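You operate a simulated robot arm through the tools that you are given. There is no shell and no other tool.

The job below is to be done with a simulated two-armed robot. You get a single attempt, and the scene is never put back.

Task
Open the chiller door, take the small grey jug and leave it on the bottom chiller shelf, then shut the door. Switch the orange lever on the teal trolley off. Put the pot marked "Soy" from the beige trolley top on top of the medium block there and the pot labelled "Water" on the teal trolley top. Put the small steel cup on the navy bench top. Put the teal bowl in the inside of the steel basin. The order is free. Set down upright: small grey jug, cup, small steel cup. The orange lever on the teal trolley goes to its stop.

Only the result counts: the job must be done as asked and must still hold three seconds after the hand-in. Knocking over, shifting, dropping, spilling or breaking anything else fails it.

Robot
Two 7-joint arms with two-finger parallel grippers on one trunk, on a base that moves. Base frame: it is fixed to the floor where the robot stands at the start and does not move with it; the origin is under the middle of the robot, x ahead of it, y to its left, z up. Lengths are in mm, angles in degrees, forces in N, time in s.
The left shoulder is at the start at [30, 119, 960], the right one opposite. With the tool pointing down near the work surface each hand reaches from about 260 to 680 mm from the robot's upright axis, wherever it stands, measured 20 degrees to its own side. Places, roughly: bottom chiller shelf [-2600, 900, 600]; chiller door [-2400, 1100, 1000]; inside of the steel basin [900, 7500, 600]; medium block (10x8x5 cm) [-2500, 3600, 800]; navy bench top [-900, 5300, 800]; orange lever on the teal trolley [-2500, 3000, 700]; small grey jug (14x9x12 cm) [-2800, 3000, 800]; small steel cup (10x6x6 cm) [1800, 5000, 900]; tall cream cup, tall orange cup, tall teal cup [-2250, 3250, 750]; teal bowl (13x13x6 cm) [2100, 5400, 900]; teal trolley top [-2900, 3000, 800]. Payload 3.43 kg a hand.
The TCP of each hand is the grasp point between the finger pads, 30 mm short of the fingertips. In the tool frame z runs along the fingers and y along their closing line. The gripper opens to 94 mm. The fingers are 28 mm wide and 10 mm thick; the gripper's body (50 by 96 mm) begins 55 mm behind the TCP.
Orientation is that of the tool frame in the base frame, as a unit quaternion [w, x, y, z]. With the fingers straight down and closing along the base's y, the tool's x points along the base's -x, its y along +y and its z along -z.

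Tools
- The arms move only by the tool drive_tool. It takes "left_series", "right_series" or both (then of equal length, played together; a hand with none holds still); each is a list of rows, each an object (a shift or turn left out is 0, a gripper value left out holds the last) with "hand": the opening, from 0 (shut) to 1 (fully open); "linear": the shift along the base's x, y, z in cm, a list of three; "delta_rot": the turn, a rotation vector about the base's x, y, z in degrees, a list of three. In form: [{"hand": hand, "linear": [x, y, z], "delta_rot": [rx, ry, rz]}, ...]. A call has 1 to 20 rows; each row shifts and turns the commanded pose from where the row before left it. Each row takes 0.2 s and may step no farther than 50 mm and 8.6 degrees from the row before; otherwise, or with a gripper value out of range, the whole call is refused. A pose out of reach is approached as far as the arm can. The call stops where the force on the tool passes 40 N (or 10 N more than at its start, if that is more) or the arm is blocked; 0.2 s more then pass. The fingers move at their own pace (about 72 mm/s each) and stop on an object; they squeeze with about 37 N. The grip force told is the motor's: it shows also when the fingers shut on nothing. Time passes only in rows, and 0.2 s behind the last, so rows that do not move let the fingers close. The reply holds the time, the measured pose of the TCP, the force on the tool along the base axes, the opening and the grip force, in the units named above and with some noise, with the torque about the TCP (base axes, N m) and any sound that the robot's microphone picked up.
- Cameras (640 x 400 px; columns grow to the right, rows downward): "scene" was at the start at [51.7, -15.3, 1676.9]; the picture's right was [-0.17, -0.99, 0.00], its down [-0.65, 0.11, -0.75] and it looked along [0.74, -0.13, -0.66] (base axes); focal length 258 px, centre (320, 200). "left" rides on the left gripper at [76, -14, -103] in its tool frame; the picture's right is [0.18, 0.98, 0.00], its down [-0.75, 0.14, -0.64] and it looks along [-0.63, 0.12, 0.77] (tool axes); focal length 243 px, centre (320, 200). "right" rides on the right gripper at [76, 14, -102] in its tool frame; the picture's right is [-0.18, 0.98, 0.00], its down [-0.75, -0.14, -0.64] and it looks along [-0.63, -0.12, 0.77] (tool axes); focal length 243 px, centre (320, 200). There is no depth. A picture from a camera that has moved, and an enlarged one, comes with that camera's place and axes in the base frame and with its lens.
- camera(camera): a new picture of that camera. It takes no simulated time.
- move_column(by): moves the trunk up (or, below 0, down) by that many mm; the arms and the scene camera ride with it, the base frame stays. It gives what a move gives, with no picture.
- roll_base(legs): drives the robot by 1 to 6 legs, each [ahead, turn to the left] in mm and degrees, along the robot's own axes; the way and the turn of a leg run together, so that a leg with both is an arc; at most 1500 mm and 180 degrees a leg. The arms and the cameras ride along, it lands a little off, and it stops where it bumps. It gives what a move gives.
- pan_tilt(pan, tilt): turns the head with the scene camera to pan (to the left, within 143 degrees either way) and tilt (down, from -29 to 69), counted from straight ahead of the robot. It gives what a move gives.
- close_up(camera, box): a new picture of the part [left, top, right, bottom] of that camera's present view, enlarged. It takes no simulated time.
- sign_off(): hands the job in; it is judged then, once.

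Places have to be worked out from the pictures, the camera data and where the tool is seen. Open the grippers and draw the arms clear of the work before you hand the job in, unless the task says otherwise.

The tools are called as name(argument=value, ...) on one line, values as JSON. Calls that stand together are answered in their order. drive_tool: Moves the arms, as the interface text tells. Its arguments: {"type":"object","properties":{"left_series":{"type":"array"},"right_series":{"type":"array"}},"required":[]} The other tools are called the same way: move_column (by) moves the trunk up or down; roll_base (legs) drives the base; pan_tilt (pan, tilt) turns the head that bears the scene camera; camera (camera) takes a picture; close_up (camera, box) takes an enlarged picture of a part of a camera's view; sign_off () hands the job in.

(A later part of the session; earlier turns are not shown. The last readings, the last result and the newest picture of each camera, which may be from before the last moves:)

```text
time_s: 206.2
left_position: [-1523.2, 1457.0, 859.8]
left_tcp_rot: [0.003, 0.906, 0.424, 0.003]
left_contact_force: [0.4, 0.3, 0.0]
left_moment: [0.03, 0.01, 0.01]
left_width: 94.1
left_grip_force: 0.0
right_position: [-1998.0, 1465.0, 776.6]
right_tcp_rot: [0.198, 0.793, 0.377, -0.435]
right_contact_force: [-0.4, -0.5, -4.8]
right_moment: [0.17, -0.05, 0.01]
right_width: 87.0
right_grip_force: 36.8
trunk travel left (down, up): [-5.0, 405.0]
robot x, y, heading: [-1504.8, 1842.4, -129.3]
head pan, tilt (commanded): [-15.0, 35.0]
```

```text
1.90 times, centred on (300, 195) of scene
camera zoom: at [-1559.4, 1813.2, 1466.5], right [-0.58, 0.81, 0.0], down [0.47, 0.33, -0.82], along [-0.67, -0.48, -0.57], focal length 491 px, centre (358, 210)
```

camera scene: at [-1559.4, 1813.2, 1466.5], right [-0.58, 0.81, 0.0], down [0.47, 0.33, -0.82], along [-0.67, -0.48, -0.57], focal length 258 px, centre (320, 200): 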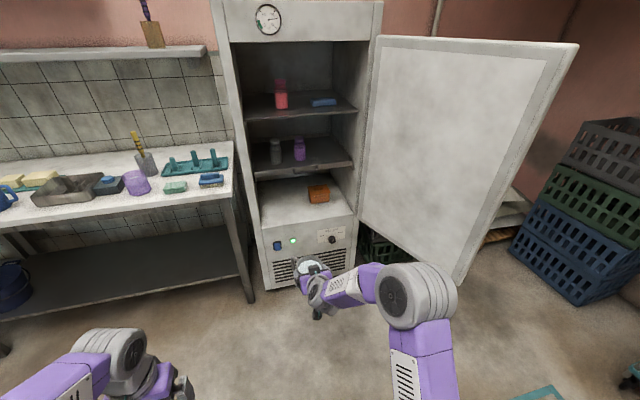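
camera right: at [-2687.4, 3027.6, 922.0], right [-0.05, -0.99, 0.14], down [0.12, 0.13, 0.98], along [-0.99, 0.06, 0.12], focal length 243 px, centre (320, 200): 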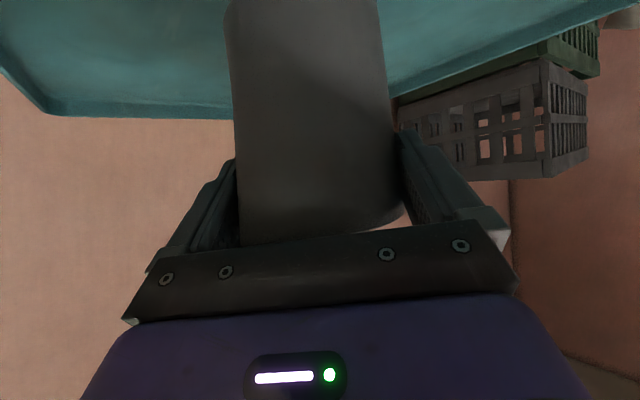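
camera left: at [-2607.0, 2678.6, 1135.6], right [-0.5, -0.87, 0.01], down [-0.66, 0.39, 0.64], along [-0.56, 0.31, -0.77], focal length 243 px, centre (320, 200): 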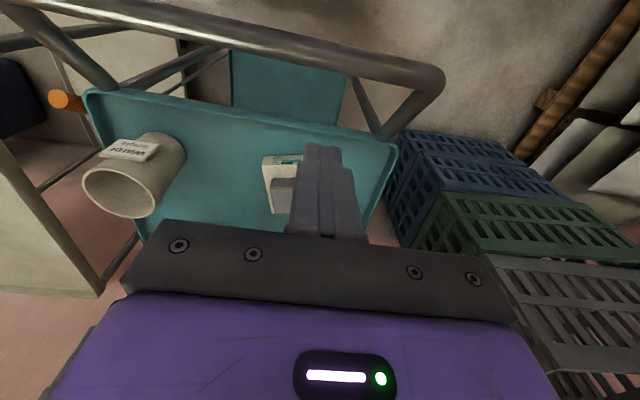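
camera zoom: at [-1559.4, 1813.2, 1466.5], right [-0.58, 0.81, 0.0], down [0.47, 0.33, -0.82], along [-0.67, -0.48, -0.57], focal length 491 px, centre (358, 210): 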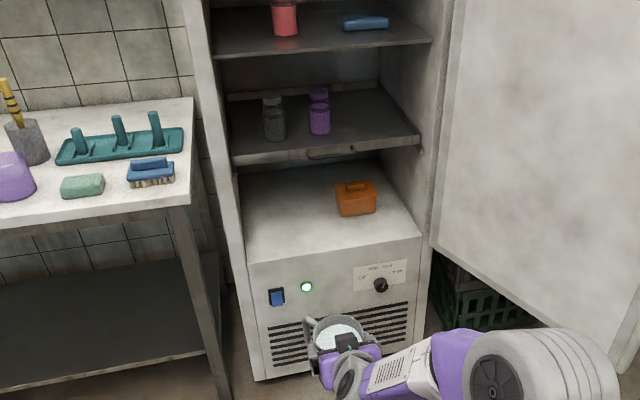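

From the two heights the bottom shelf works out at z ≈ 540 with its front at v ≈ −705, and the mid shelf at z ≈ 880 flush with the front. I lower the jug so its base is ~55 mm above the shelf height, then drive in 600 mm.

drive_tool(right_series=[{"hand": 0, "linear": [0, 0, -2.5]}, {"linear": [0, 0, -3.0]}, {"linear": [0, 0, -3.0]}, {"linear": [0, 0, -2.6]}, {"linear": [0, 0, 0]}])

roll_base(legs=[[450, 0]])

pan_tilt(pan=-15, tilt=50)

camera(camera="scene")

```text
time_s: 207.4
left_position: [-1525.4, 1456.9, 859.2]
left_tcp_rot: [0.004, 0.906, 0.423, 0.003]
left_contact_force: [0.2, 0.5, 0.2]
left_moment: [-0.03, 0.01, -0.01]
left_width: 93.7
left_grip_force: 0.2
right_position: [-1996.7, 1462.7, 664.5]
right_tcp_rot: [0.199, 0.793, 0.377, -0.436]
right_contact_force: [-0.3, 0.6, -5.6]
right_moment: [0.14, -0.03, -0.04]
right_width: 87.0
right_grip_force: 36.9
trunk travel left (down, up): [-5.0, 405.0]
robot x, y, heading: [-1507.0, 1841.1, -129.5]
head pan, tilt (commanded): [-15.0, 35.0]
```

```text
time_s: 210.1
left_position: [-1812.3, 1107.4, 859.4]
left_tcp_rot: [0.003, 0.906, 0.423, 0.002]
left_contact_force: [0.3, -0.2, 0.1]
left_moment: [0.0, 0.04, -0.05]
left_width: 94.2
left_grip_force: 0.1
right_position: [-2285.8, 1115.8, 665.0]
right_tcp_rot: [0.198, 0.793, 0.377, -0.435]
right_contact_force: [0.1, 0.2, -4.4]
right_moment: [0.1, -0.05, 0.02]
right_width: 86.9
right_grip_force: 37.5
trunk travel left (down, up): [-5.0, 405.0]
robot x, y, heading: [-1796.2, 1495.6, -129.7]
head pan, tilt (commanded): [-15.0, 35.0]
```

```text
time_s: 210.9
left_position: [-1813.3, 1107.8, 859.8]
left_tcp_rot: [0.003, 0.906, 0.423, 0.003]
left_contact_force: [0.9, -1.6, -0.2]
left_moment: [-0.02, -0.01, -0.02]
left_width: 94.0
left_grip_force: 0.1
right_position: [-2285.2, 1116.8, 664.3]
right_tcp_rot: [0.198, 0.794, 0.377, -0.435]
right_contact_force: [0.7, -0.4, -5.8]
right_moment: [0.13, -0.1, 0.01]
right_width: 87.3
right_grip_force: 37.2
trunk travel left (down, up): [-5.0, 405.0]
robot x, y, heading: [-1789.8, 1491.8, -129.8]
head pan, tilt (commanded): [-15.0, 50.0]
```

```text
taken
camera scene: at [-1838.5, 1470.6, 1444.7], right [-0.58, 0.81, 0.0], down [0.62, 0.44, -0.64], along [-0.52, -0.37, -0.77], focal length 258 px, centre (320, 200)
```

scene: 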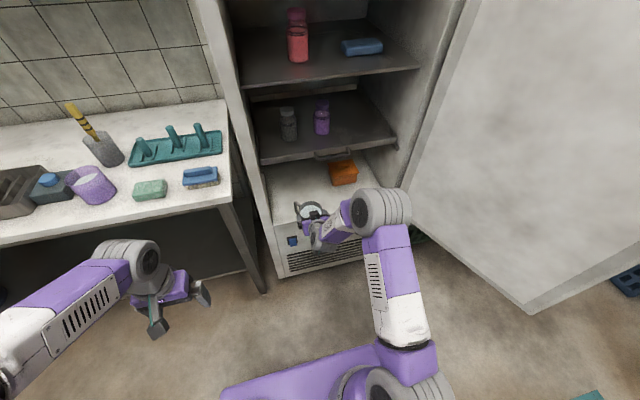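

The jug is in front of the opening at the right height. I drive another 150 mm in and look.

roll_base(legs=[[150, 0]])

close_up(camera="scene", box=[220, 90, 440, 300])

camera(camera="right")

```text
time_s: 212.3
left_position: [-1907.4, 992.8, 859.2]
left_tcp_rot: [0.003, 0.907, 0.422, 0.003]
left_contact_force: [-0.6, -0.4, 0.2]
left_moment: [-0.01, 0.0, 0.0]
left_width: 94.0
left_grip_force: 0.1
right_position: [-2379.9, 1001.6, 665.1]
right_tcp_rot: [0.198, 0.794, 0.377, -0.435]
right_contact_force: [0.1, -0.4, -5.5]
right_moment: [0.12, -0.09, -0.04]
right_width: 86.8
right_grip_force: 36.5
trunk travel left (down, up): [-5.0, 405.0]
robot x, y, heading: [-1886.0, 1379.4, -129.6]
head pan, tilt (commanded): [-15.0, 50.0]
```

```text
1.90 times, centred on (330, 195) of scene
camera zoom: at [-1933.3, 1356.0, 1444.6], right [-0.58, 0.81, 0.0], down [0.62, 0.44, -0.64], along [-0.52, -0.37, -0.77], focal length 491 px, centre (301, 210)
```

zoom: 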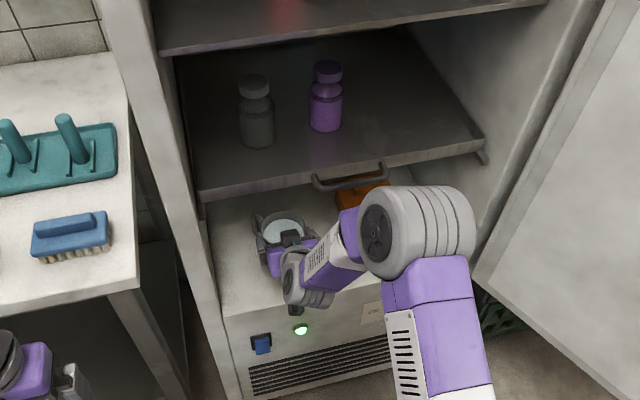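

```text
taken
camera right: at [-2288.9, 1091.4, 655.4], right [0.69, -0.71, 0.14], down [-0.02, 0.18, 0.98], along [-0.72, -0.69, 0.11], focal length 243 px, centre (320, 200)
```

right: 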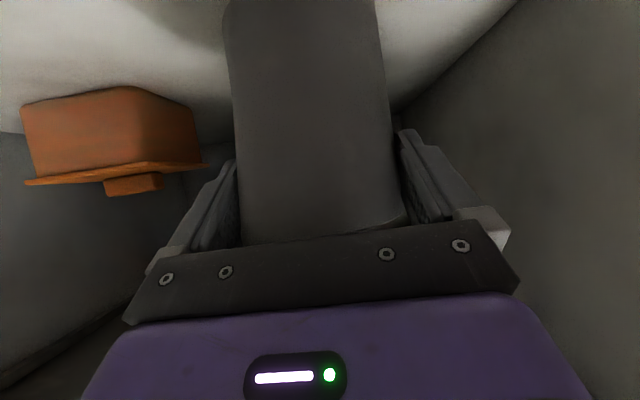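

The jug is just inside the front edge. Before going deeper I lower it 40 mm, so the forearm stays well below the mid shelf, then roll 55 mm further in.

drive_tool(right_series=[{"hand": 0, "linear": [0, 0, -2.0]}, {"linear": [0, 0, -2.0]}, {"linear": [0, 0, 0]}])

roll_base(legs=[[55, 0]])

close_up(camera="scene", box=[220, 90, 440, 300])

camera(camera="right")

```text
time_s: 213.1
left_position: [-1905.5, 995.1, 861.3]
left_tcp_rot: [0.004, 0.906, 0.422, 0.002]
left_contact_force: [0.0, 0.3, 0.8]
left_moment: [-0.01, 0.01, -0.02]
left_width: 94.0
left_grip_force: 0.0
right_position: [-2381.1, 999.7, 630.0]
right_tcp_rot: [0.2, 0.79, 0.375, -0.441]
right_contact_force: [-0.7, -3.5, 28.5]
right_moment: [-0.82, 0.08, 0.36]
right_width: 84.7
right_grip_force: 37.2
trunk travel left (down, up): [-5.0, 405.0]
robot x, y, heading: [-1887.1, 1381.6, -129.8]
head pan, tilt (commanded): [-15.0, 50.0]
```

```text
time_s: 214.0
left_position: [-1942.3, 952.3, 859.9]
left_tcp_rot: [0.004, 0.906, 0.423, 0.002]
left_contact_force: [-0.2, 0.3, 0.3]
left_moment: [0.03, -0.01, 0.0]
left_width: 94.0
left_grip_force: 0.2
right_position: [-2417.2, 959.1, 626.7]
right_tcp_rot: [0.197, 0.792, 0.375, -0.439]
right_contact_force: [-5.8, -4.8, 18.0]
right_moment: [-0.6, 0.25, -0.06]
right_width: 84.7
right_grip_force: 37.3
trunk travel left (down, up): [-5.0, 405.0]
robot x, y, heading: [-1920.3, 1341.9, -129.6]
head pan, tilt (commanded): [-15.0, 50.0]
```

```text
1.90 times, centred on (330, 195) of scene
camera zoom: at [-1966.4, 1315.4, 1444.7], right [-0.58, 0.81, 0.0], down [0.62, 0.44, -0.64], along [-0.52, -0.37, -0.77], focal length 491 px, centre (301, 210)
```

zoom: 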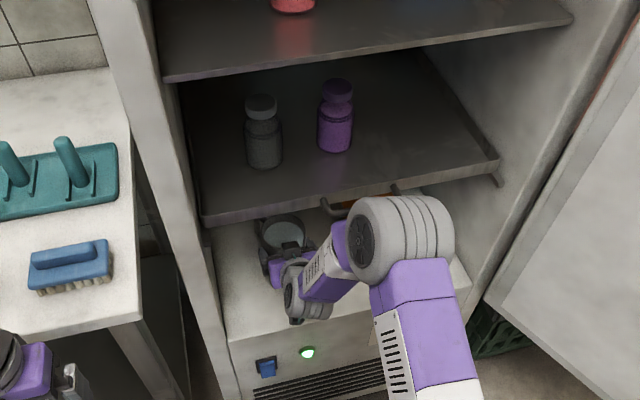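

```text
taken
camera right: at [-2324.6, 1049.2, 616.9], right [0.69, -0.71, 0.14], down [-0.01, 0.18, 0.98], along [-0.72, -0.68, 0.12], focal length 243 px, centre (320, 200)
```

right: 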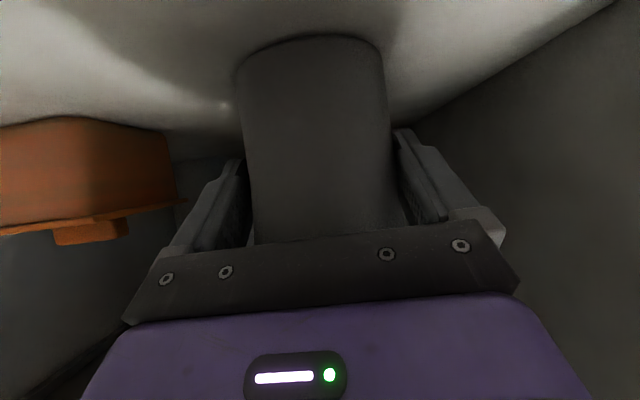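

The jug touched the shelf (so shelf z ≈ 565) and slid in with me to v ≈ −806, upright. I ease the downward pressure before opening.

drive_tool(right_series=[{"hand": 0, "linear": [0, 0, 0.2]}, {"linear": [0, 0, 0.15]}, {"linear": [0, 0, 0]}])

camera(camera="right")

```text
time_s: 214.8
left_position: [-1942.1, 950.9, 860.4]
left_tcp_rot: [0.004, 0.906, 0.423, 0.002]
left_contact_force: [0.8, -1.0, 0.0]
left_moment: [0.04, -0.02, 0.01]
left_width: 94.0
left_grip_force: 0.0
right_position: [-2416.0, 959.2, 628.5]
right_tcp_rot: [0.197, 0.793, 0.376, -0.437]
right_contact_force: [-0.3, 0.3, -4.2]
right_moment: [0.17, -0.08, 0.0]
right_width: 84.4
right_grip_force: 37.3
trunk travel left (down, up): [-5.0, 405.0]
robot x, y, heading: [-1923.7, 1337.0, -129.7]
head pan, tilt (commanded): [-15.0, 50.0]
```

```text
taken
camera right: at [-2325.1, 1049.0, 619.4], right [0.69, -0.71, 0.14], down [-0.01, 0.18, 0.98], along [-0.72, -0.68, 0.12], focal length 243 px, centre (320, 200)
```

right: 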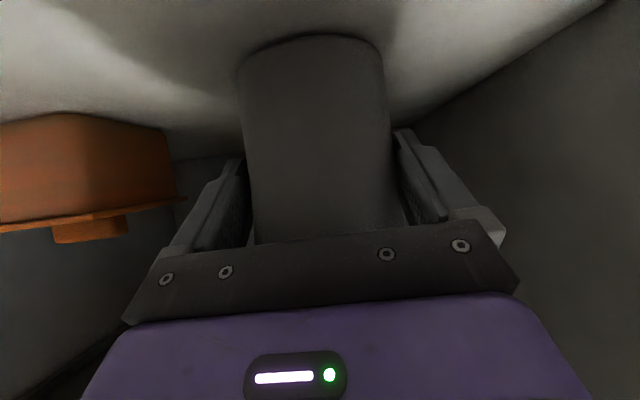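

Force is now about the jug's weight, so it hangs a hair above the shelf. I lower 1.5 mm and open the fingers.

drive_tool(right_series=[{"hand": 0, "linear": [0, 0, -0.15]}, {"hand": 0, "linear": [0, 0, 0]}, {"hand": 1, "linear": [0, 0, 0]}, {"hand": 1}, {"hand": 1}])

camera(camera="right")

```text
time_s: 216.0
left_position: [-1940.6, 951.4, 860.4]
left_tcp_rot: [0.003, 0.906, 0.423, 0.003]
left_contact_force: [0.4, -0.5, -0.3]
left_moment: [0.01, -0.03, 0.03]
left_width: 93.7
left_grip_force: 0.0
right_position: [-2417.6, 959.5, 628.6]
right_tcp_rot: [0.198, 0.792, 0.376, -0.438]
right_contact_force: [0.1, -0.6, -0.1]
right_moment: [0.01, 0.02, 0.03]
right_width: 94.0
right_grip_force: 0.0
trunk travel left (down, up): [-5.0, 405.0]
robot x, y, heading: [-1922.0, 1336.8, -129.3]
head pan, tilt (commanded): [-15.0, 50.0]
```

```text
taken
camera right: at [-2325.0, 1048.9, 618.4], right [0.69, -0.71, 0.14], down [-0.01, 0.18, 0.98], along [-0.72, -0.68, 0.12], focal length 243 px, centre (320, 200)
```

right: 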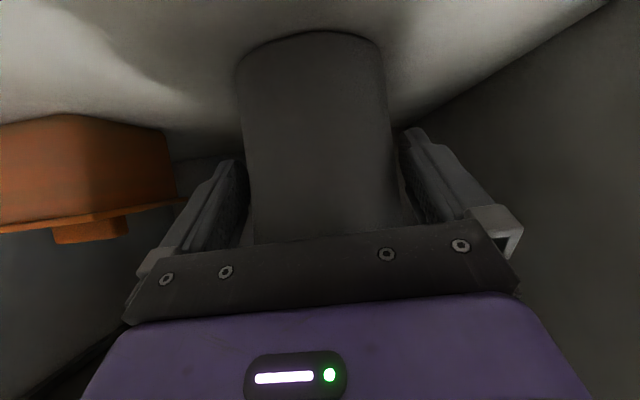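

The jug stands free. I centre the hand by 2.5 mm and withdraw along the tool axis, then check.

drive_tool(right_series=[{"hand": 1, "linear": [-0.19, 0.16, 0]}, {"linear": [1.09, 1.29, 1.0]}, {"linear": [1.09, 1.29, 1.0]}, {"linear": [1.09, 1.29, 1.0]}, {"linear": [1.6, 1.9, 0.5]}, {"linear": [0, 0, 0]}])

camera(camera="right")

close_up(camera="scene", box=[220, 90, 440, 300])

```text
time_s: 217.4
left_position: [-1942.4, 951.8, 859.4]
left_tcp_rot: [0.003, 0.906, 0.423, 0.003]
left_contact_force: [-0.4, 1.1, 0.4]
left_moment: [-0.01, 0.0, 0.02]
left_width: 94.1
left_grip_force: 0.2
right_position: [-2369.2, 1019.6, 664.5]
right_tcp_rot: [0.197, 0.793, 0.375, -0.438]
right_contact_force: [-0.3, 0.0, 0.0]
right_moment: [-0.04, -0.03, 0.01]
right_width: 94.1
right_grip_force: 0.1
trunk travel left (down, up): [-5.0, 405.0]
robot x, y, heading: [-1921.2, 1337.0, -129.4]
head pan, tilt (commanded): [-15.0, 50.0]
```

```text
taken
camera right: at [-2277.9, 1108.1, 654.4], right [0.69, -0.71, 0.14], down [-0.01, 0.18, 0.98], along [-0.72, -0.68, 0.12], focal length 243 px, centre (320, 200)
```

right: 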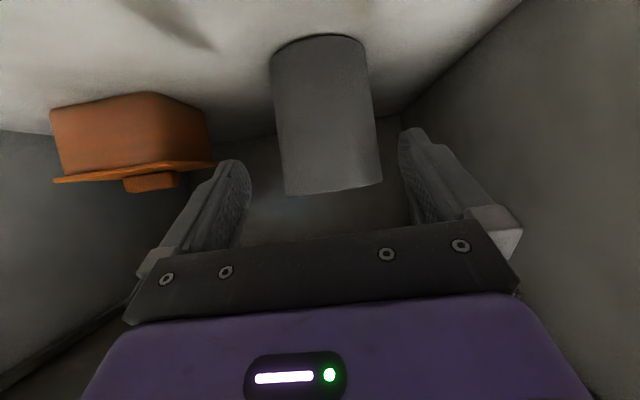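

```text
1.90 times, centred on (330, 195) of scene
camera zoom: at [-1967.4, 1314.6, 1444.6], right [-0.58, 0.81, 0.0], down [0.62, 0.44, -0.64], along [-0.52, -0.37, -0.77], focal length 491 px, centre (301, 210)
```

zoom: 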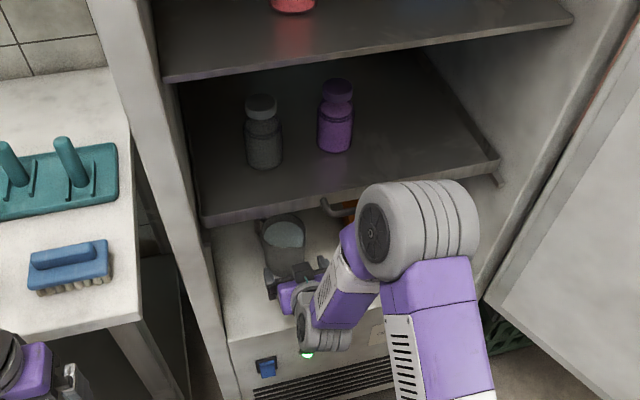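

The jug stands upright on the bottom shelf, clear of the front edge. I back the base 420 mm out, then fold the right hand back to a downward carry pose.

roll_base(legs=[[-420, 0]])

drive_tool(right_series=[{"hand": 1, "linear": [0.29, 2.56, 2.0], "delta_rot": [6.23, -5.24, 0]}, {"linear": [0.29, 2.56, 2.0], "delta_rot": [6.23, -5.24, 0]}, {"linear": [0.29, 2.56, 2.0], "delta_rot": [6.23, -5.24, 0]}, {"linear": [0.29, 2.56, 2.0], "delta_rot": [6.23, -5.24, 0]}, {"linear": [0.29, 2.56, 2.0], "delta_rot": [6.23, -5.24, 0]}, {"linear": [0.29, 2.56, 2.0], "delta_rot": [6.23, -5.24, 0]}, {"linear": [0.29, 2.56, 2.0], "delta_rot": [6.23, -5.24, 0]}, {"hand": 0, "linear": [0, 0, 0]}])

pan_tilt(pan=-15, tilt=35)

camera(camera="scene")

```text
time_s: 220.0
left_position: [-1672.4, 1277.5, 860.2]
left_tcp_rot: [0.004, 0.906, 0.423, 0.002]
left_contact_force: [-1.0, -0.9, 0.1]
left_moment: [-0.01, 0.0, 0.0]
left_width: 93.8
left_grip_force: 0.1
right_position: [-2101.8, 1344.4, 664.1]
right_tcp_rot: [0.198, 0.792, 0.376, -0.438]
right_contact_force: [0.2, -0.3, -0.1]
right_moment: [0.03, -0.02, 0.0]
right_width: 94.2
right_grip_force: 0.1
trunk travel left (down, up): [-5.0, 405.0]
robot x, y, heading: [-1652.6, 1666.9, -129.6]
head pan, tilt (commanded): [-15.0, 50.0]
```

```text
time_s: 221.8
left_position: [-1672.6, 1276.1, 859.8]
left_tcp_rot: [0.004, 0.906, 0.423, 0.003]
left_contact_force: [0.4, -0.3, -0.5]
left_moment: [0.01, -0.01, 0.02]
left_width: 93.8
left_grip_force: 0.1
right_position: [-2080.8, 1523.5, 804.2]
right_tcp_rot: [0.0, 0.903, 0.43, -0.004]
right_contact_force: [-0.1, 0.2, 0.3]
right_moment: [0.0, -0.01, -0.01]
right_width: 38.6
right_grip_force: 0.3
trunk travel left (down, up): [-5.0, 405.0]
robot x, y, heading: [-1653.9, 1661.1, -129.5]
head pan, tilt (commanded): [-15.0, 50.0]
```

```text
time_s: 222.6
left_position: [-1672.2, 1277.8, 860.1]
left_tcp_rot: [0.003, 0.906, 0.423, 0.003]
left_contact_force: [-0.2, -0.2, -0.8]
left_moment: [0.01, 0.03, -0.01]
left_width: 94.0
left_grip_force: 0.0
right_position: [-2080.8, 1522.9, 803.9]
right_tcp_rot: [0.0, 0.903, 0.43, -0.005]
right_contact_force: [-0.9, 0.7, -0.7]
right_moment: [-0.01, -0.03, 0.04]
right_width: 0.0
right_grip_force: 33.4
trunk travel left (down, up): [-5.0, 405.0]
robot x, y, heading: [-1655.7, 1662.8, -129.3]
head pan, tilt (commanded): [-15.0, 35.0]
```

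```text
taken
camera scene: at [-1707.7, 1633.5, 1466.3], right [-0.58, 0.81, 0.0], down [0.47, 0.33, -0.82], along [-0.67, -0.48, -0.57], focal length 258 px, centre (320, 200)
```

scene: 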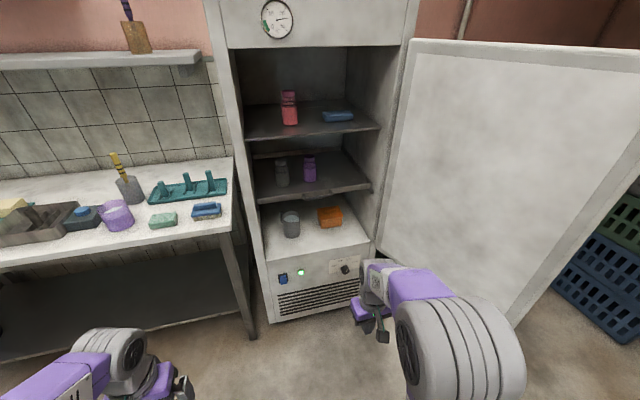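

The jug and all other items in the chiller stand as they should. Next I turn right to face along the chiller front and bring the closed left hand forward, to hook the door's outer side and draw it shut by reversing.

roll_base(legs=[[0, -90.5]])

drive_tool(left_series=[{"hand": 0, "linear": [-1.34, 3.76, -2.0]}, {"linear": [-1.34, 3.76, -2.0]}, {"linear": [-1.34, 3.76, -2.0]}, {"linear": [-1.34, 3.76, -2.0]}, {"linear": [-1.34, 3.76, -2.0]}, {"linear": [0, 0, 0]}])

pan_tilt(pan=20, tilt=35)

camera(camera="scene")

```text
time_s: 226.8
left_position: [-2039.5, 1681.0, 859.6]
left_tcp_rot: [0.004, 0.94, -0.341, -0.001]
left_contact_force: [-0.7, -0.5, -0.6]
left_moment: [0.02, 0.01, 0.02]
left_width: 94.0
left_grip_force: 0.0
right_position: [-1794.5, 2089.8, 803.7]
right_tcp_rot: [-0.003, 0.942, -0.335, -0.003]
right_contact_force: [0.0, -0.5, -0.5]
right_moment: [0.01, 0.0, -0.01]
right_width: 0.0
right_grip_force: 33.4
trunk travel left (down, up): [-5.0, 405.0]
robot x, y, heading: [-1653.4, 1662.3, 140.5]
head pan, tilt (commanded): [-15.0, 35.0]
```

```text
time_s: 228.2
left_position: [-2105.3, 1870.5, 760.2]
left_tcp_rot: [0.005, 0.94, -0.341, 0.0]
left_contact_force: [-0.3, 0.4, 0.7]
left_moment: [0.0, 0.0, 0.0]
left_width: 0.2
left_grip_force: 32.7
right_position: [-1793.9, 2089.6, 803.8]
right_tcp_rot: [-0.002, 0.943, -0.334, -0.003]
right_contact_force: [-0.7, 0.2, -0.7]
right_moment: [0.01, 0.01, 0.0]
right_width: 0.0
right_grip_force: 33.2
trunk travel left (down, up): [-5.0, 405.0]
robot x, y, heading: [-1651.2, 1660.8, 140.6]
head pan, tilt (commanded): [-15.0, 35.0]
```

```text
time_s: 229.2
left_position: [-2106.6, 1869.7, 761.1]
left_tcp_rot: [0.004, 0.94, -0.341, -0.001]
left_contact_force: [0.1, 0.1, 0.0]
left_moment: [0.02, -0.01, 0.02]
left_width: 0.0
left_grip_force: 32.7
right_position: [-1795.2, 2088.9, 803.8]
right_tcp_rot: [-0.002, 0.942, -0.335, -0.003]
right_contact_force: [0.0, -1.0, -0.2]
right_moment: [0.02, 0.01, -0.05]
right_width: 0.1
right_grip_force: 32.9
trunk travel left (down, up): [-5.0, 405.0]
robot x, y, heading: [-1657.3, 1667.3, 140.6]
head pan, tilt (commanded): [20.0, 35.0]
```

```text
taken
camera scene: at [-1715.0, 1671.8, 1466.4], right [0.33, 0.94, 0.0], down [0.54, -0.19, -0.82], along [-0.77, 0.27, -0.57], focal length 258 px, centre (320, 200)
```

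scene: 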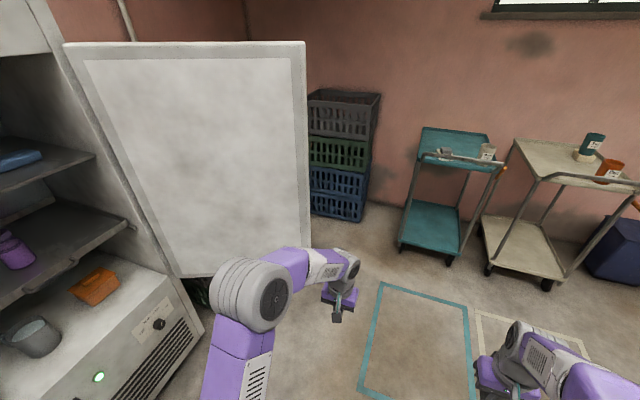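

The free edge of the door is at about (3252, −172): it stands ~129° open. I drive 600 mm ahead so the left hand can go round that edge, then tip its fingers back toward me for hooking.

roll_base(legs=[[605, 0]])

drive_tool(left_series=[{"hand": 0, "linear": [1.4, -1.2, 0], "delta_rot": [-5.11, -6.155, 0]}, {"linear": [1.4, -1.2, 0], "delta_rot": [-5.11, -6.155, 0]}, {"linear": [1.4, -1.2, 0], "delta_rot": [-5.11, -6.155, 0]}, {"linear": [1.4, -1.2, 0], "delta_rot": [-5.11, -6.155, 0]}, {"linear": [1.4, -1.2, 0], "delta_rot": [-5.11, -6.155, 0]}, {"linear": [0, 0, 0]}])

pan_tilt(pan=45, tilt=40)

camera(camera="scene")

```text
time_s: 232.6
left_position: [-2571.0, 2258.5, 761.8]
left_tcp_rot: [0.004, 0.939, -0.344, -0.002]
left_contact_force: [-0.2, 1.3, 0.3]
left_moment: [0.0, 0.02, 0.03]
left_width: 0.0
left_grip_force: 33.1
right_position: [-2258.2, 2476.1, 805.1]
right_tcp_rot: [-0.003, 0.941, -0.338, -0.003]
right_contact_force: [-0.6, -0.2, 0.4]
right_moment: [0.05, 0.03, 0.02]
right_width: 0.1
right_grip_force: 32.7
trunk travel left (down, up): [-5.0, 405.0]
robot x, y, heading: [-2123.1, 2049.8, 140.2]
head pan, tilt (commanded): [20.0, 35.0]
```

```text
time_s: 234.0
left_position: [-2500.6, 2198.8, 760.3]
left_tcp_rot: [0.118, 0.881, -0.325, 0.322]
left_contact_force: [-0.6, -0.1, 0.1]
left_moment: [-0.01, -0.02, 0.03]
left_width: 0.0
left_grip_force: 32.9
right_position: [-2257.2, 2476.2, 804.8]
right_tcp_rot: [-0.003, 0.941, -0.337, -0.003]
right_contact_force: [0.5, -0.2, 0.0]
right_moment: [-0.02, -0.01, 0.01]
right_width: 0.2
right_grip_force: 32.4
trunk travel left (down, up): [-5.0, 405.0]
robot x, y, heading: [-2117.0, 2048.2, 140.4]
head pan, tilt (commanded): [20.0, 35.0]
```

```text
time_s: 234.9
left_position: [-2503.0, 2198.5, 761.2]
left_tcp_rot: [0.118, 0.882, -0.324, 0.321]
left_contact_force: [-0.3, -0.4, 0.2]
left_moment: [0.0, -0.06, -0.01]
left_width: 0.0
left_grip_force: 32.3
right_position: [-2256.4, 2475.3, 804.5]
right_tcp_rot: [-0.003, 0.941, -0.337, -0.003]
right_contact_force: [0.0, 0.6, -1.3]
right_moment: [-0.02, -0.01, 0.0]
right_width: 0.0
right_grip_force: 32.3
trunk travel left (down, up): [-5.0, 405.0]
robot x, y, heading: [-2119.8, 2050.5, 140.1]
head pan, tilt (commanded): [45.0, 40.0]
```

```text
taken
camera scene: at [-2182.8, 2020.4, 1458.8], right [-0.09, 1.0, 0.0], down [0.64, 0.06, -0.77], along [-0.76, -0.07, -0.64], focal length 258 px, centre (320, 200)
```

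scene: 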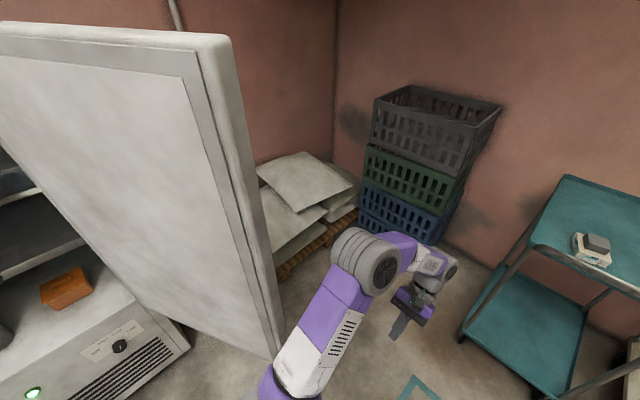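

From two bearings the free edge is at about (3100, −115), θ ≈ 112°. The left hand is beyond it; I now reach 350 mm to the left, behind the door's outer face.

drive_tool(left_series=[{"hand": 0, "linear": [-2.82, -3.38, 0]}, {"linear": [-2.82, -3.38, 0]}, {"linear": [-2.82, -3.38, 0]}, {"linear": [-2.82, -3.38, 0]}, {"linear": [-2.82, -3.38, 0]}, {"linear": [-2.82, -3.38, 0]}, {"linear": [-2.82, -3.38, 0]}, {"linear": [-2.82, -3.38, 0]}, {"linear": [0, 0, 0]}])

camera(camera="scene")

camera(camera="left")

```text
time_s: 236.9
left_position: [-2727.7, 1928.1, 760.6]
left_tcp_rot: [0.118, 0.882, -0.325, 0.32]
left_contact_force: [-0.4, 0.5, -0.7]
left_moment: [0.03, 0.01, -0.01]
left_width: 0.1
left_grip_force: 33.4
right_position: [-2257.5, 2475.4, 803.5]
right_tcp_rot: [-0.003, 0.941, -0.337, -0.003]
right_contact_force: [0.1, 0.3, -0.2]
right_moment: [-0.01, 0.02, 0.04]
right_width: 0.0
right_grip_force: 33.3
trunk travel left (down, up): [-5.0, 405.0]
robot x, y, heading: [-2119.2, 2049.3, 140.5]
head pan, tilt (commanded): [45.0, 40.0]
```

```text
taken
camera scene: at [-2182.7, 2020.3, 1458.8], right [-0.09, 1.0, 0.0], down [0.64, 0.06, -0.77], along [-0.76, -0.07, -0.64], focal length 258 px, centre (320, 200)
```

scene: 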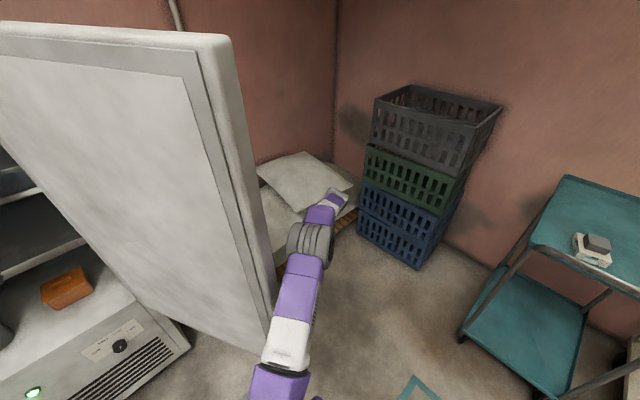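

```text
taken
camera left: at [-2724.5, 1943.3, 889.3], right [-0.53, -0.84, 0.12], down [-0.84, 0.54, 0.01], along [-0.07, -0.1, -0.99], focal length 243 px, centre (320, 200)
```

left: 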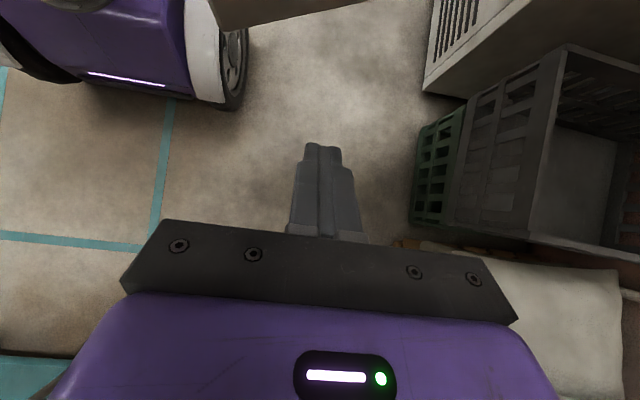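

The arm reaches round the edge; reversing will now draw the door with it. I reverse 150 mm and look.

roll_base(legs=[[-150, 0]])

camera(camera="scene")

```text
time_s: 237.9
left_position: [-2694.1, 1910.6, 761.6]
left_tcp_rot: [0.12, 0.879, -0.332, 0.321]
left_contact_force: [-0.8, -0.5, -0.1]
left_moment: [0.01, -0.03, 0.03]
left_width: 0.0
left_grip_force: 33.1
right_position: [-2224.4, 2452.0, 803.2]
right_tcp_rot: [-0.001, 0.941, -0.338, -0.004]
right_contact_force: [-0.5, -1.0, -0.1]
right_moment: [-0.02, -0.02, 0.01]
right_width: 0.0
right_grip_force: 32.9
trunk travel left (down, up): [-5.0, 405.0]
robot x, y, heading: [-2085.7, 2020.6, 139.8]
head pan, tilt (commanded): [45.0, 40.0]
stopped in leg 1: the robot was blocked; the commanded pose is now the measured one
```

```text
taken
camera scene: at [-2147.5, 1999.8, 1459.3], right [-0.09, 1.0, 0.0], down [0.64, 0.05, -0.77], along [-0.76, -0.07, -0.64], focal length 258 px, centre (320, 200)
```

scene: 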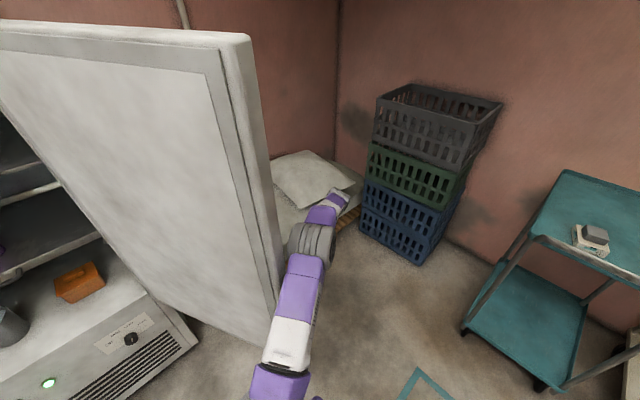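

The forearm met the door's edge and blocked the base. I'll hook nearer the edge instead: fingers pointing left just behind the edge. First I draw the left hand back out and level its tilt.

drive_tool(left_series=[{"hand": 0, "linear": [2.82, 3.38, 0]}, {"linear": [2.82, 3.38, 0]}, {"linear": [2.82, 3.38, 0]}, {"linear": [2.82, 3.38, 0]}, {"linear": [2.82, 3.38, 0]}, {"linear": [2.82, 3.38, 0]}, {"linear": [2.82, 3.38, 0]}, {"linear": [2.82, 3.38, 0]}, {"linear": [0, 0, 0], "delta_rot": [5.11, 6.155, 0]}, {"linear": [0, 0, 0], "delta_rot": [5.11, 6.155, 0]}, {"linear": [0, 0, 0], "delta_rot": [5.11, 6.155, 0]}, {"linear": [0, 0, 0], "delta_rot": [5.11, 6.155, 0]}, {"linear": [0, 0, 0], "delta_rot": [5.11, 6.155, 0]}, {"linear": [0, 0, 0]}])

roll_base(legs=[[-150, 0.4]])

camera(camera="scene")

```text
time_s: 240.9
left_position: [-2470.6, 2177.8, 758.0]
left_tcp_rot: [0.007, 0.937, -0.351, -0.002]
left_contact_force: [-0.4, 0.0, 0.0]
left_moment: [-0.01, 0.02, -0.01]
left_width: 0.0
left_grip_force: 33.2
right_position: [-2224.6, 2449.0, 804.8]
right_tcp_rot: [-0.003, 0.941, -0.338, -0.004]
right_contact_force: [-0.2, 0.1, 0.0]
right_moment: [-0.02, 0.01, 0.03]
right_width: 0.0
right_grip_force: 32.9
trunk travel left (down, up): [-5.0, 405.0]
robot x, y, heading: [-2089.5, 2021.9, 140.0]
head pan, tilt (commanded): [45.0, 40.0]
```

```text
time_s: 242.2
left_position: [-2356.3, 2080.7, 758.3]
left_tcp_rot: [0.007, 0.938, -0.347, -0.002]
left_contact_force: [-0.1, 0.4, -0.4]
left_moment: [0.02, 0.02, 0.01]
left_width: 0.0
left_grip_force: 32.7
right_position: [-2113.5, 2352.9, 804.4]
right_tcp_rot: [-0.002, 0.943, -0.334, -0.004]
right_contact_force: [1.4, -0.8, -0.4]
right_moment: [-0.01, 0.01, -0.04]
right_width: 0.1
right_grip_force: 33.3
trunk travel left (down, up): [-5.0, 405.0]
robot x, y, heading: [-1972.5, 1924.6, 140.5]
head pan, tilt (commanded): [45.0, 40.0]
```

```text
taken
camera scene: at [-2035.1, 1898.2, 1458.9], right [-0.09, 1.0, 0.0], down [0.64, 0.06, -0.77], along [-0.76, -0.07, -0.64], focal length 258 px, centre (320, 200)
```

scene: 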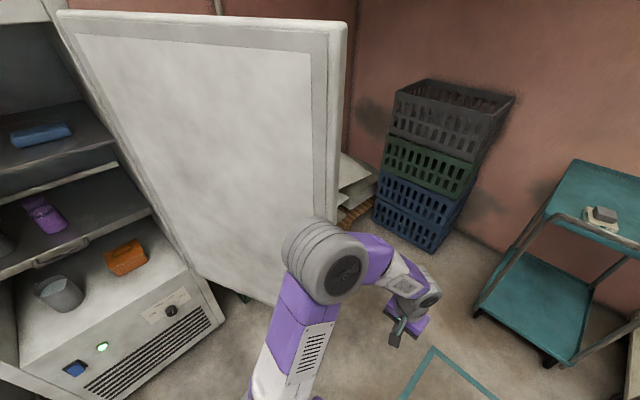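

The edge's outer corner is now at about (3091, −106). I lean the left tool 75° so its closed fingers point left, staying at u ≈ 3142 beyond the edge.

drive_tool(left_series=[{"hand": 0, "linear": [0, 0, 0], "delta_rot": [-6.41, 5.32, 0]}, {"linear": [0, 0, 0], "delta_rot": [-6.41, 5.32, 0]}, {"linear": [0, 0, 0], "delta_rot": [-6.41, 5.32, 0]}, {"linear": [0, 0, 0], "delta_rot": [-6.41, 5.32, 0]}, {"linear": [0, 0, 0], "delta_rot": [-6.41, 5.32, 0]}, {"linear": [0, 0, 0], "delta_rot": [-6.41, 5.32, 0]}, {"linear": [0, 0, 0], "delta_rot": [-6.41, 5.32, 0]}, {"linear": [0, 0, 0], "delta_rot": [-6.41, 5.32, 0]}, {"linear": [0, 0, 0], "delta_rot": [-6.41, 5.32, 0]}, {"linear": [0, 0, 0]}])

camera(camera="scene")

```text
time_s: 244.4
left_position: [-2355.7, 2079.7, 758.1]
left_tcp_rot: [0.581, 0.74, -0.272, -0.204]
left_contact_force: [-0.6, -0.2, 0.2]
left_moment: [0.02, -0.02, -0.03]
left_width: 0.0
left_grip_force: 32.9
right_position: [-2113.9, 2353.9, 804.5]
right_tcp_rot: [-0.003, 0.942, -0.335, -0.003]
right_contact_force: [-1.1, 0.8, 0.3]
right_moment: [-0.02, -0.01, 0.0]
right_width: 0.2
right_grip_force: 33.6
trunk travel left (down, up): [-5.0, 405.0]
robot x, y, heading: [-1970.1, 1926.4, 140.4]
head pan, tilt (commanded): [45.0, 40.0]
```

```text
taken
camera scene: at [-2035.7, 1898.7, 1458.8], right [-0.09, 1.0, 0.0], down [0.64, 0.06, -0.77], along [-0.76, -0.07, -0.64], focal length 258 px, centre (320, 200)
```

scene: 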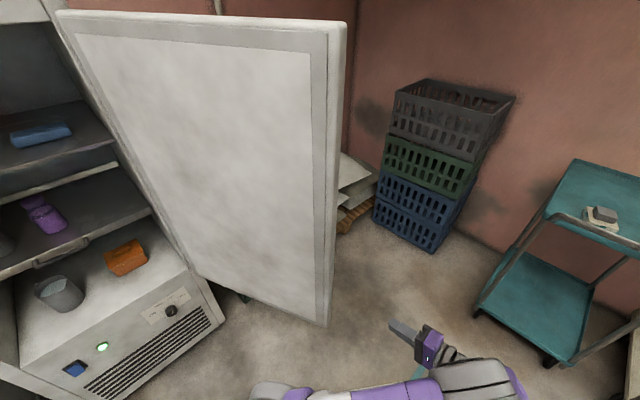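

The fingers now point left, and the door's free edge shows fully (bottom z ≈ 533). I move the fingers 205 mm to the left so their tips reach behind the edge.

drive_tool(left_series=[{"hand": 0, "linear": [-2.62, -3.15, 0]}, {"linear": [-2.62, -3.15, 0]}, {"linear": [-2.62, -3.15, 0]}, {"linear": [-2.62, -3.15, 0]}, {"linear": [-2.62, -3.15, 0]}, {"linear": [0, 0, 0]}])

camera(camera="scene")

camera(camera="left")

```text
time_s: 245.8
left_position: [-2489.2, 1921.7, 758.8]
left_tcp_rot: [0.579, 0.741, -0.274, -0.202]
left_contact_force: [-0.6, 0.0, -0.7]
left_moment: [-0.01, -0.05, -0.01]
left_width: 0.1
left_grip_force: 33.0
right_position: [-2112.9, 2352.7, 804.3]
right_tcp_rot: [-0.003, 0.942, -0.335, -0.003]
right_contact_force: [-0.2, -0.2, -0.4]
right_moment: [-0.01, 0.0, -0.01]
right_width: 0.1
right_grip_force: 32.9
trunk travel left (down, up): [-5.0, 405.0]
robot x, y, heading: [-1970.6, 1929.2, 140.5]
head pan, tilt (commanded): [45.0, 40.0]
```

```text
taken
camera scene: at [-2035.7, 1898.7, 1458.8], right [-0.09, 1.0, 0.0], down [0.64, 0.06, -0.77], along [-0.76, -0.07, -0.64], focal length 258 px, centre (320, 200)
```

scene: 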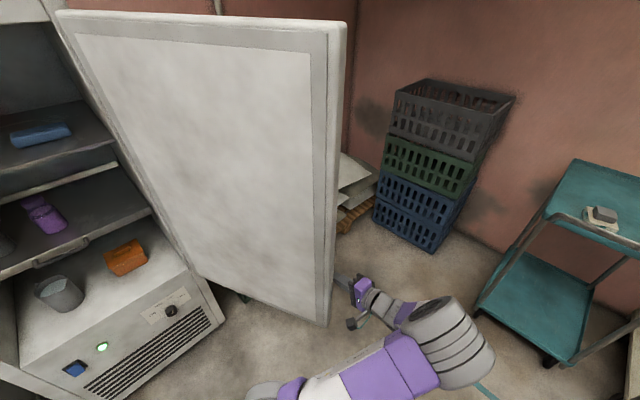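

```text
taken
camera left: at [-2364.3, 1951.5, 772.4], right [-0.03, -0.29, 0.96], down [-0.21, 0.94, 0.28], along [-0.98, -0.19, -0.08], focal length 243 px, centre (320, 200)
```

left: 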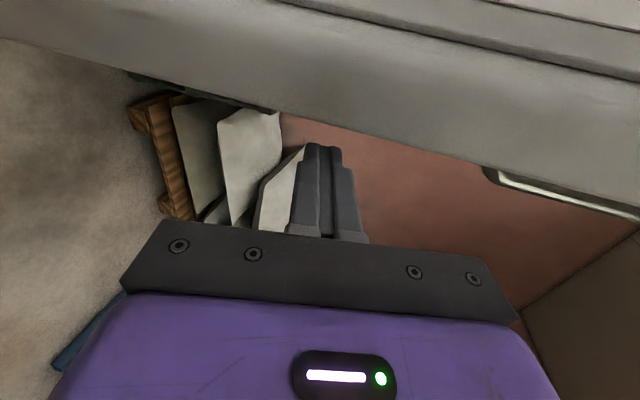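

The fingers are behind the door's outer side, just below its handle. I reverse 200 mm to draw the door.

roll_base(legs=[[-200, 0]])

camera(camera="scene")

```text
time_s: 247.6
left_position: [-2332.5, 1800.3, 758.2]
left_tcp_rot: [0.576, 0.74, -0.278, -0.207]
left_contact_force: [1.9, 3.3, 1.7]
left_moment: [-0.17, -0.01, 0.09]
left_width: 0.3
left_grip_force: 33.0
right_position: [-1958.9, 2225.8, 804.0]
right_tcp_rot: [-0.002, 0.942, -0.336, -0.003]
right_contact_force: [-0.3, 0.1, -0.1]
right_moment: [-0.01, 0.0, 0.02]
right_width: 0.0
right_grip_force: 33.0
trunk travel left (down, up): [-5.0, 405.0]
robot x, y, heading: [-1818.0, 1799.8, 140.5]
head pan, tilt (commanded): [45.0, 40.0]
stopped in leg 1: the robot was blocked; the commanded pose is now the measured one
```

```text
taken
camera scene: at [-1881.0, 1772.2, 1458.8], right [-0.09, 1.0, 0.0], down [0.64, 0.06, -0.77], along [-0.76, -0.07, -0.64], focal length 258 px, centre (320, 200)
```

scene: 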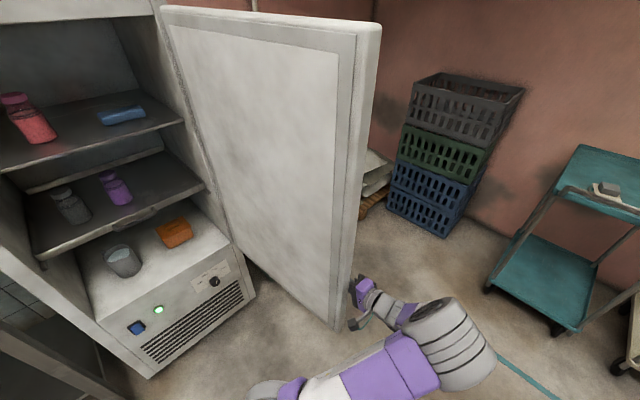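

The door followed to ~91° and the reverse was all but completed. I continue another 150 mm.

roll_base(legs=[[-150, 0]])

camera(camera="scene")

```text
time_s: 248.6
left_position: [-2282.1, 1760.6, 756.7]
left_tcp_rot: [0.575, 0.741, -0.279, -0.208]
left_contact_force: [0.1, -0.6, 0.0]
left_moment: [-0.03, 0.01, 0.03]
left_width: 0.0
left_grip_force: 33.6
right_position: [-1906.9, 2184.4, 804.7]
right_tcp_rot: [-0.002, 0.942, -0.337, -0.003]
right_contact_force: [0.2, 0.3, 0.0]
right_moment: [0.0, -0.03, 0.04]
right_width: 0.1
right_grip_force: 33.2
trunk travel left (down, up): [-5.0, 405.0]
robot x, y, heading: [-1766.0, 1754.9, 140.2]
head pan, tilt (commanded): [45.0, 40.0]
stopped in leg 1: the robot was blocked; the commanded pose is now the measured one
```

```text
taken
camera scene: at [-1830.6, 1730.1, 1458.8], right [-0.09, 1.0, 0.0], down [0.64, 0.06, -0.77], along [-0.76, -0.07, -0.64], focal length 258 px, centre (320, 200)
```

scene: 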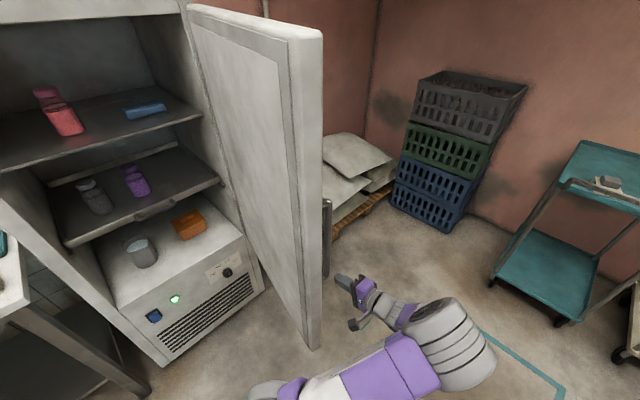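

The door swung on by itself to ~75°. But something blocks my reversing; I look behind the robot.

pan_tilt(pan=140, tilt=50)

camera(camera="scene")

pan_tilt(pan=-140, tilt=50)

camera(camera="scene")

```text
time_s: 250.3
left_position: [-2281.8, 1759.7, 757.3]
left_tcp_rot: [0.575, 0.741, -0.278, -0.208]
left_contact_force: [-0.3, 0.5, 0.4]
left_moment: [0.03, -0.01, 0.01]
left_width: 0.0
left_grip_force: 33.1
right_position: [-1906.8, 2183.9, 804.1]
right_tcp_rot: [-0.003, 0.942, -0.336, -0.003]
right_contact_force: [0.5, 0.2, 0.2]
right_moment: [0.0, 0.0, 0.02]
right_width: 0.0
right_grip_force: 33.1
trunk travel left (down, up): [-5.0, 405.0]
robot x, y, heading: [-1766.3, 1758.7, 140.1]
head pan, tilt (commanded): [140.0, 50.0]
```

```text
taken
camera scene: at [-1731.8, 1661.7, 1444.7], right [-0.98, -0.18, 0.0], down [-0.14, 0.75, -0.64], along [0.11, -0.63, -0.77], focal length 258 px, centre (320, 200)
```

scene: 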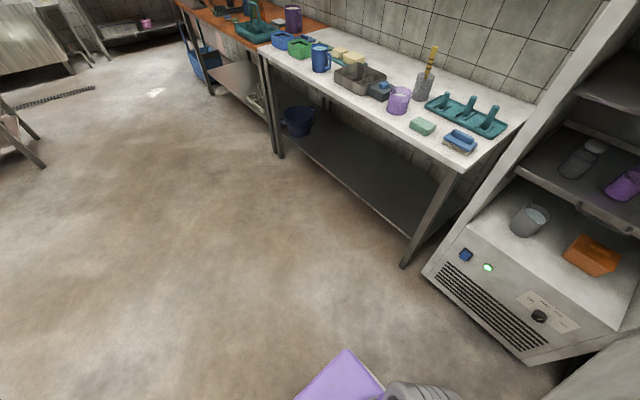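

```text
time_s: 254.2
left_position: [-2282.0, 1760.0, 757.0]
left_tcp_rot: [0.575, 0.74, -0.279, -0.208]
left_contact_force: [0.6, 0.1, 1.0]
left_moment: [0.0, -0.01, -0.01]
left_width: 0.1
left_grip_force: 33.2
right_position: [-1907.0, 2183.7, 804.4]
right_tcp_rot: [-0.004, 0.942, -0.336, -0.003]
right_contact_force: [0.1, 0.2, 0.0]
right_moment: [0.01, 0.02, -0.02]
right_width: 0.0
right_grip_force: 33.1
trunk travel left (down, up): [-5.0, 405.0]
robot x, y, heading: [-1765.7, 1757.1, 140.2]
head pan, tilt (commanded): [-140.0, 50.0]
```

```text
taken
camera scene: at [-1668.4, 1737.8, 1444.6], right [0.0, -1.0, 0.0], down [-0.77, 0.0, -0.64], along [0.64, 0.0, -0.77], focal length 258 px, centre (320, 200)
```

scene: 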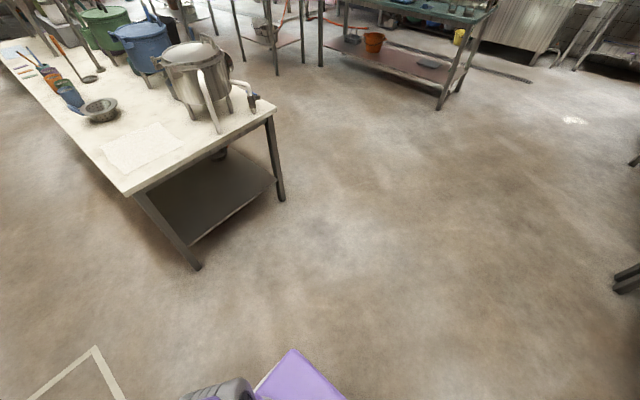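

Nothing behind me; the stops came from the push on the door itself. I look at the door again.

pan_tilt(pan=45, tilt=40)

camera(camera="scene")

```text
time_s: 256.9
left_position: [-2282.8, 1761.2, 756.9]
left_tcp_rot: [0.575, 0.741, -0.279, -0.208]
left_contact_force: [0.4, -0.3, 0.7]
left_moment: [0.01, 0.0, -0.01]
left_width: 0.0
left_grip_force: 33.3
right_position: [-1906.4, 2183.1, 804.8]
right_tcp_rot: [-0.003, 0.942, -0.336, -0.003]
right_contact_force: [-0.2, -0.8, -0.3]
right_moment: [0.0, 0.02, 0.0]
right_width: 0.3
right_grip_force: 33.2
trunk travel left (down, up): [-5.0, 405.0]
robot x, y, heading: [-1766.2, 1757.3, 140.2]
head pan, tilt (commanded): [45.0, 40.0]
```

```text
taken
camera scene: at [-1830.1, 1729.8, 1458.8], right [-0.09, 1.0, 0.0], down [0.64, 0.06, -0.77], along [-0.76, -0.07, -0.64], focal length 258 px, centre (320, 200)
```

scene: 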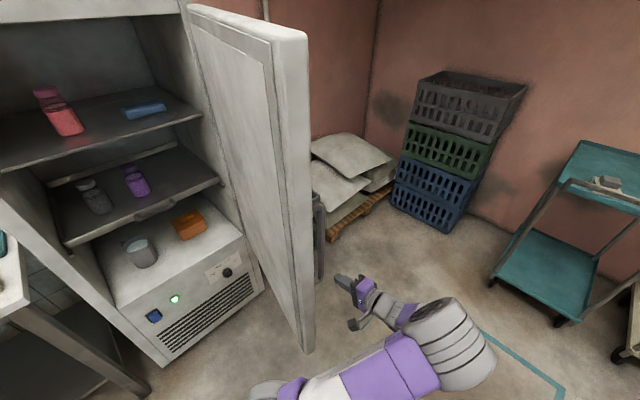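

The door rests at ~72°. I'll withdraw the left hand and make it point down again; then I'll go round to the outer side of the door, facing the chiller, and push it shut from there.

drive_tool(left_series=[{"hand": 0, "linear": [2.66, 3.2, 0]}, {"linear": [2.66, 3.2, 0]}, {"linear": [2.66, 3.2, 0]}, {"linear": [2.66, 3.2, 0]}, {"linear": [2.66, 3.2, 0]}, {"linear": [1.0, -0.8, 0], "delta_rot": [6.41, -5.32, 0]}, {"linear": [1.0, -0.8, 0], "delta_rot": [6.41, -5.32, 0]}, {"linear": [1.0, -0.8, 0], "delta_rot": [6.41, -5.32, 0]}, {"linear": [1.0, -0.8, 0], "delta_rot": [6.41, -5.32, 0]}, {"linear": [1.0, -0.8, 0], "delta_rot": [6.41, -5.32, 0]}, {"linear": [0.5, -0.4, 0], "delta_rot": [6.41, -5.32, 0]}, {"linear": [0, 0, 0], "delta_rot": [6.41, -5.32, 0]}, {"linear": [0, 0, 0], "delta_rot": [6.41, -5.32, 0]}, {"linear": [0, 0, 0], "delta_rot": [6.41, -5.32, 0]}, {"linear": [0, 0, 0]}])

roll_base(legs=[[470, 0]])

camera(camera="scene")

```text
time_s: 260.1
left_position: [-2094.6, 1875.8, 756.8]
left_tcp_rot: [-0.001, 0.938, -0.347, -0.009]
left_contact_force: [-0.3, 0.3, 0.6]
left_moment: [-0.01, -0.01, -0.01]
left_width: 0.0
left_grip_force: 33.0
right_position: [-1907.7, 2184.5, 804.5]
right_tcp_rot: [-0.003, 0.942, -0.337, -0.004]
right_contact_force: [-1.0, -0.1, 0.4]
right_moment: [-0.01, -0.02, -0.01]
right_width: 0.0
right_grip_force: 33.1
trunk travel left (down, up): [-5.0, 405.0]
robot x, y, heading: [-1766.7, 1760.5, 140.2]
head pan, tilt (commanded): [45.0, 40.0]
```

```text
time_s: 262.9
left_position: [-2454.5, 2170.6, 756.8]
left_tcp_rot: [0.0, 0.939, -0.344, -0.007]
left_contact_force: [0.3, -0.5, 0.2]
left_moment: [-0.02, 0.0, -0.02]
left_width: 0.0
left_grip_force: 32.7
right_position: [-2269.6, 2480.5, 804.5]
right_tcp_rot: [-0.003, 0.943, -0.332, -0.003]
right_contact_force: [-0.4, -0.6, 0.3]
right_moment: [0.0, 0.02, 0.02]
right_width: 0.0
right_grip_force: 32.6
trunk travel left (down, up): [-5.0, 405.0]
robot x, y, heading: [-2125.9, 2054.8, 140.5]
head pan, tilt (commanded): [45.0, 40.0]
```

```text
taken
camera scene: at [-2189.6, 2026.4, 1458.8], right [-0.1, 1.0, 0.0], down [0.64, 0.06, -0.77], along [-0.76, -0.08, -0.64], focal length 258 px, centre (320, 200)
```

scene: 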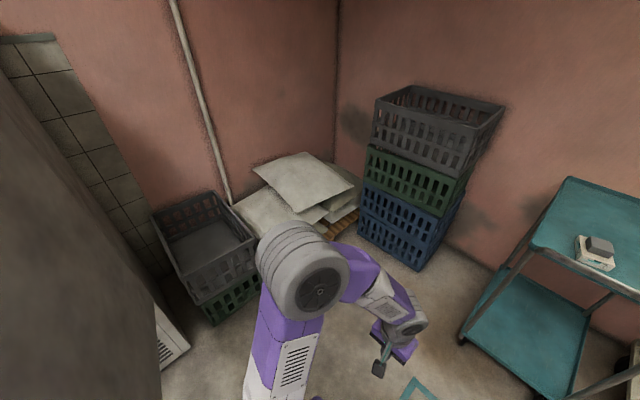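

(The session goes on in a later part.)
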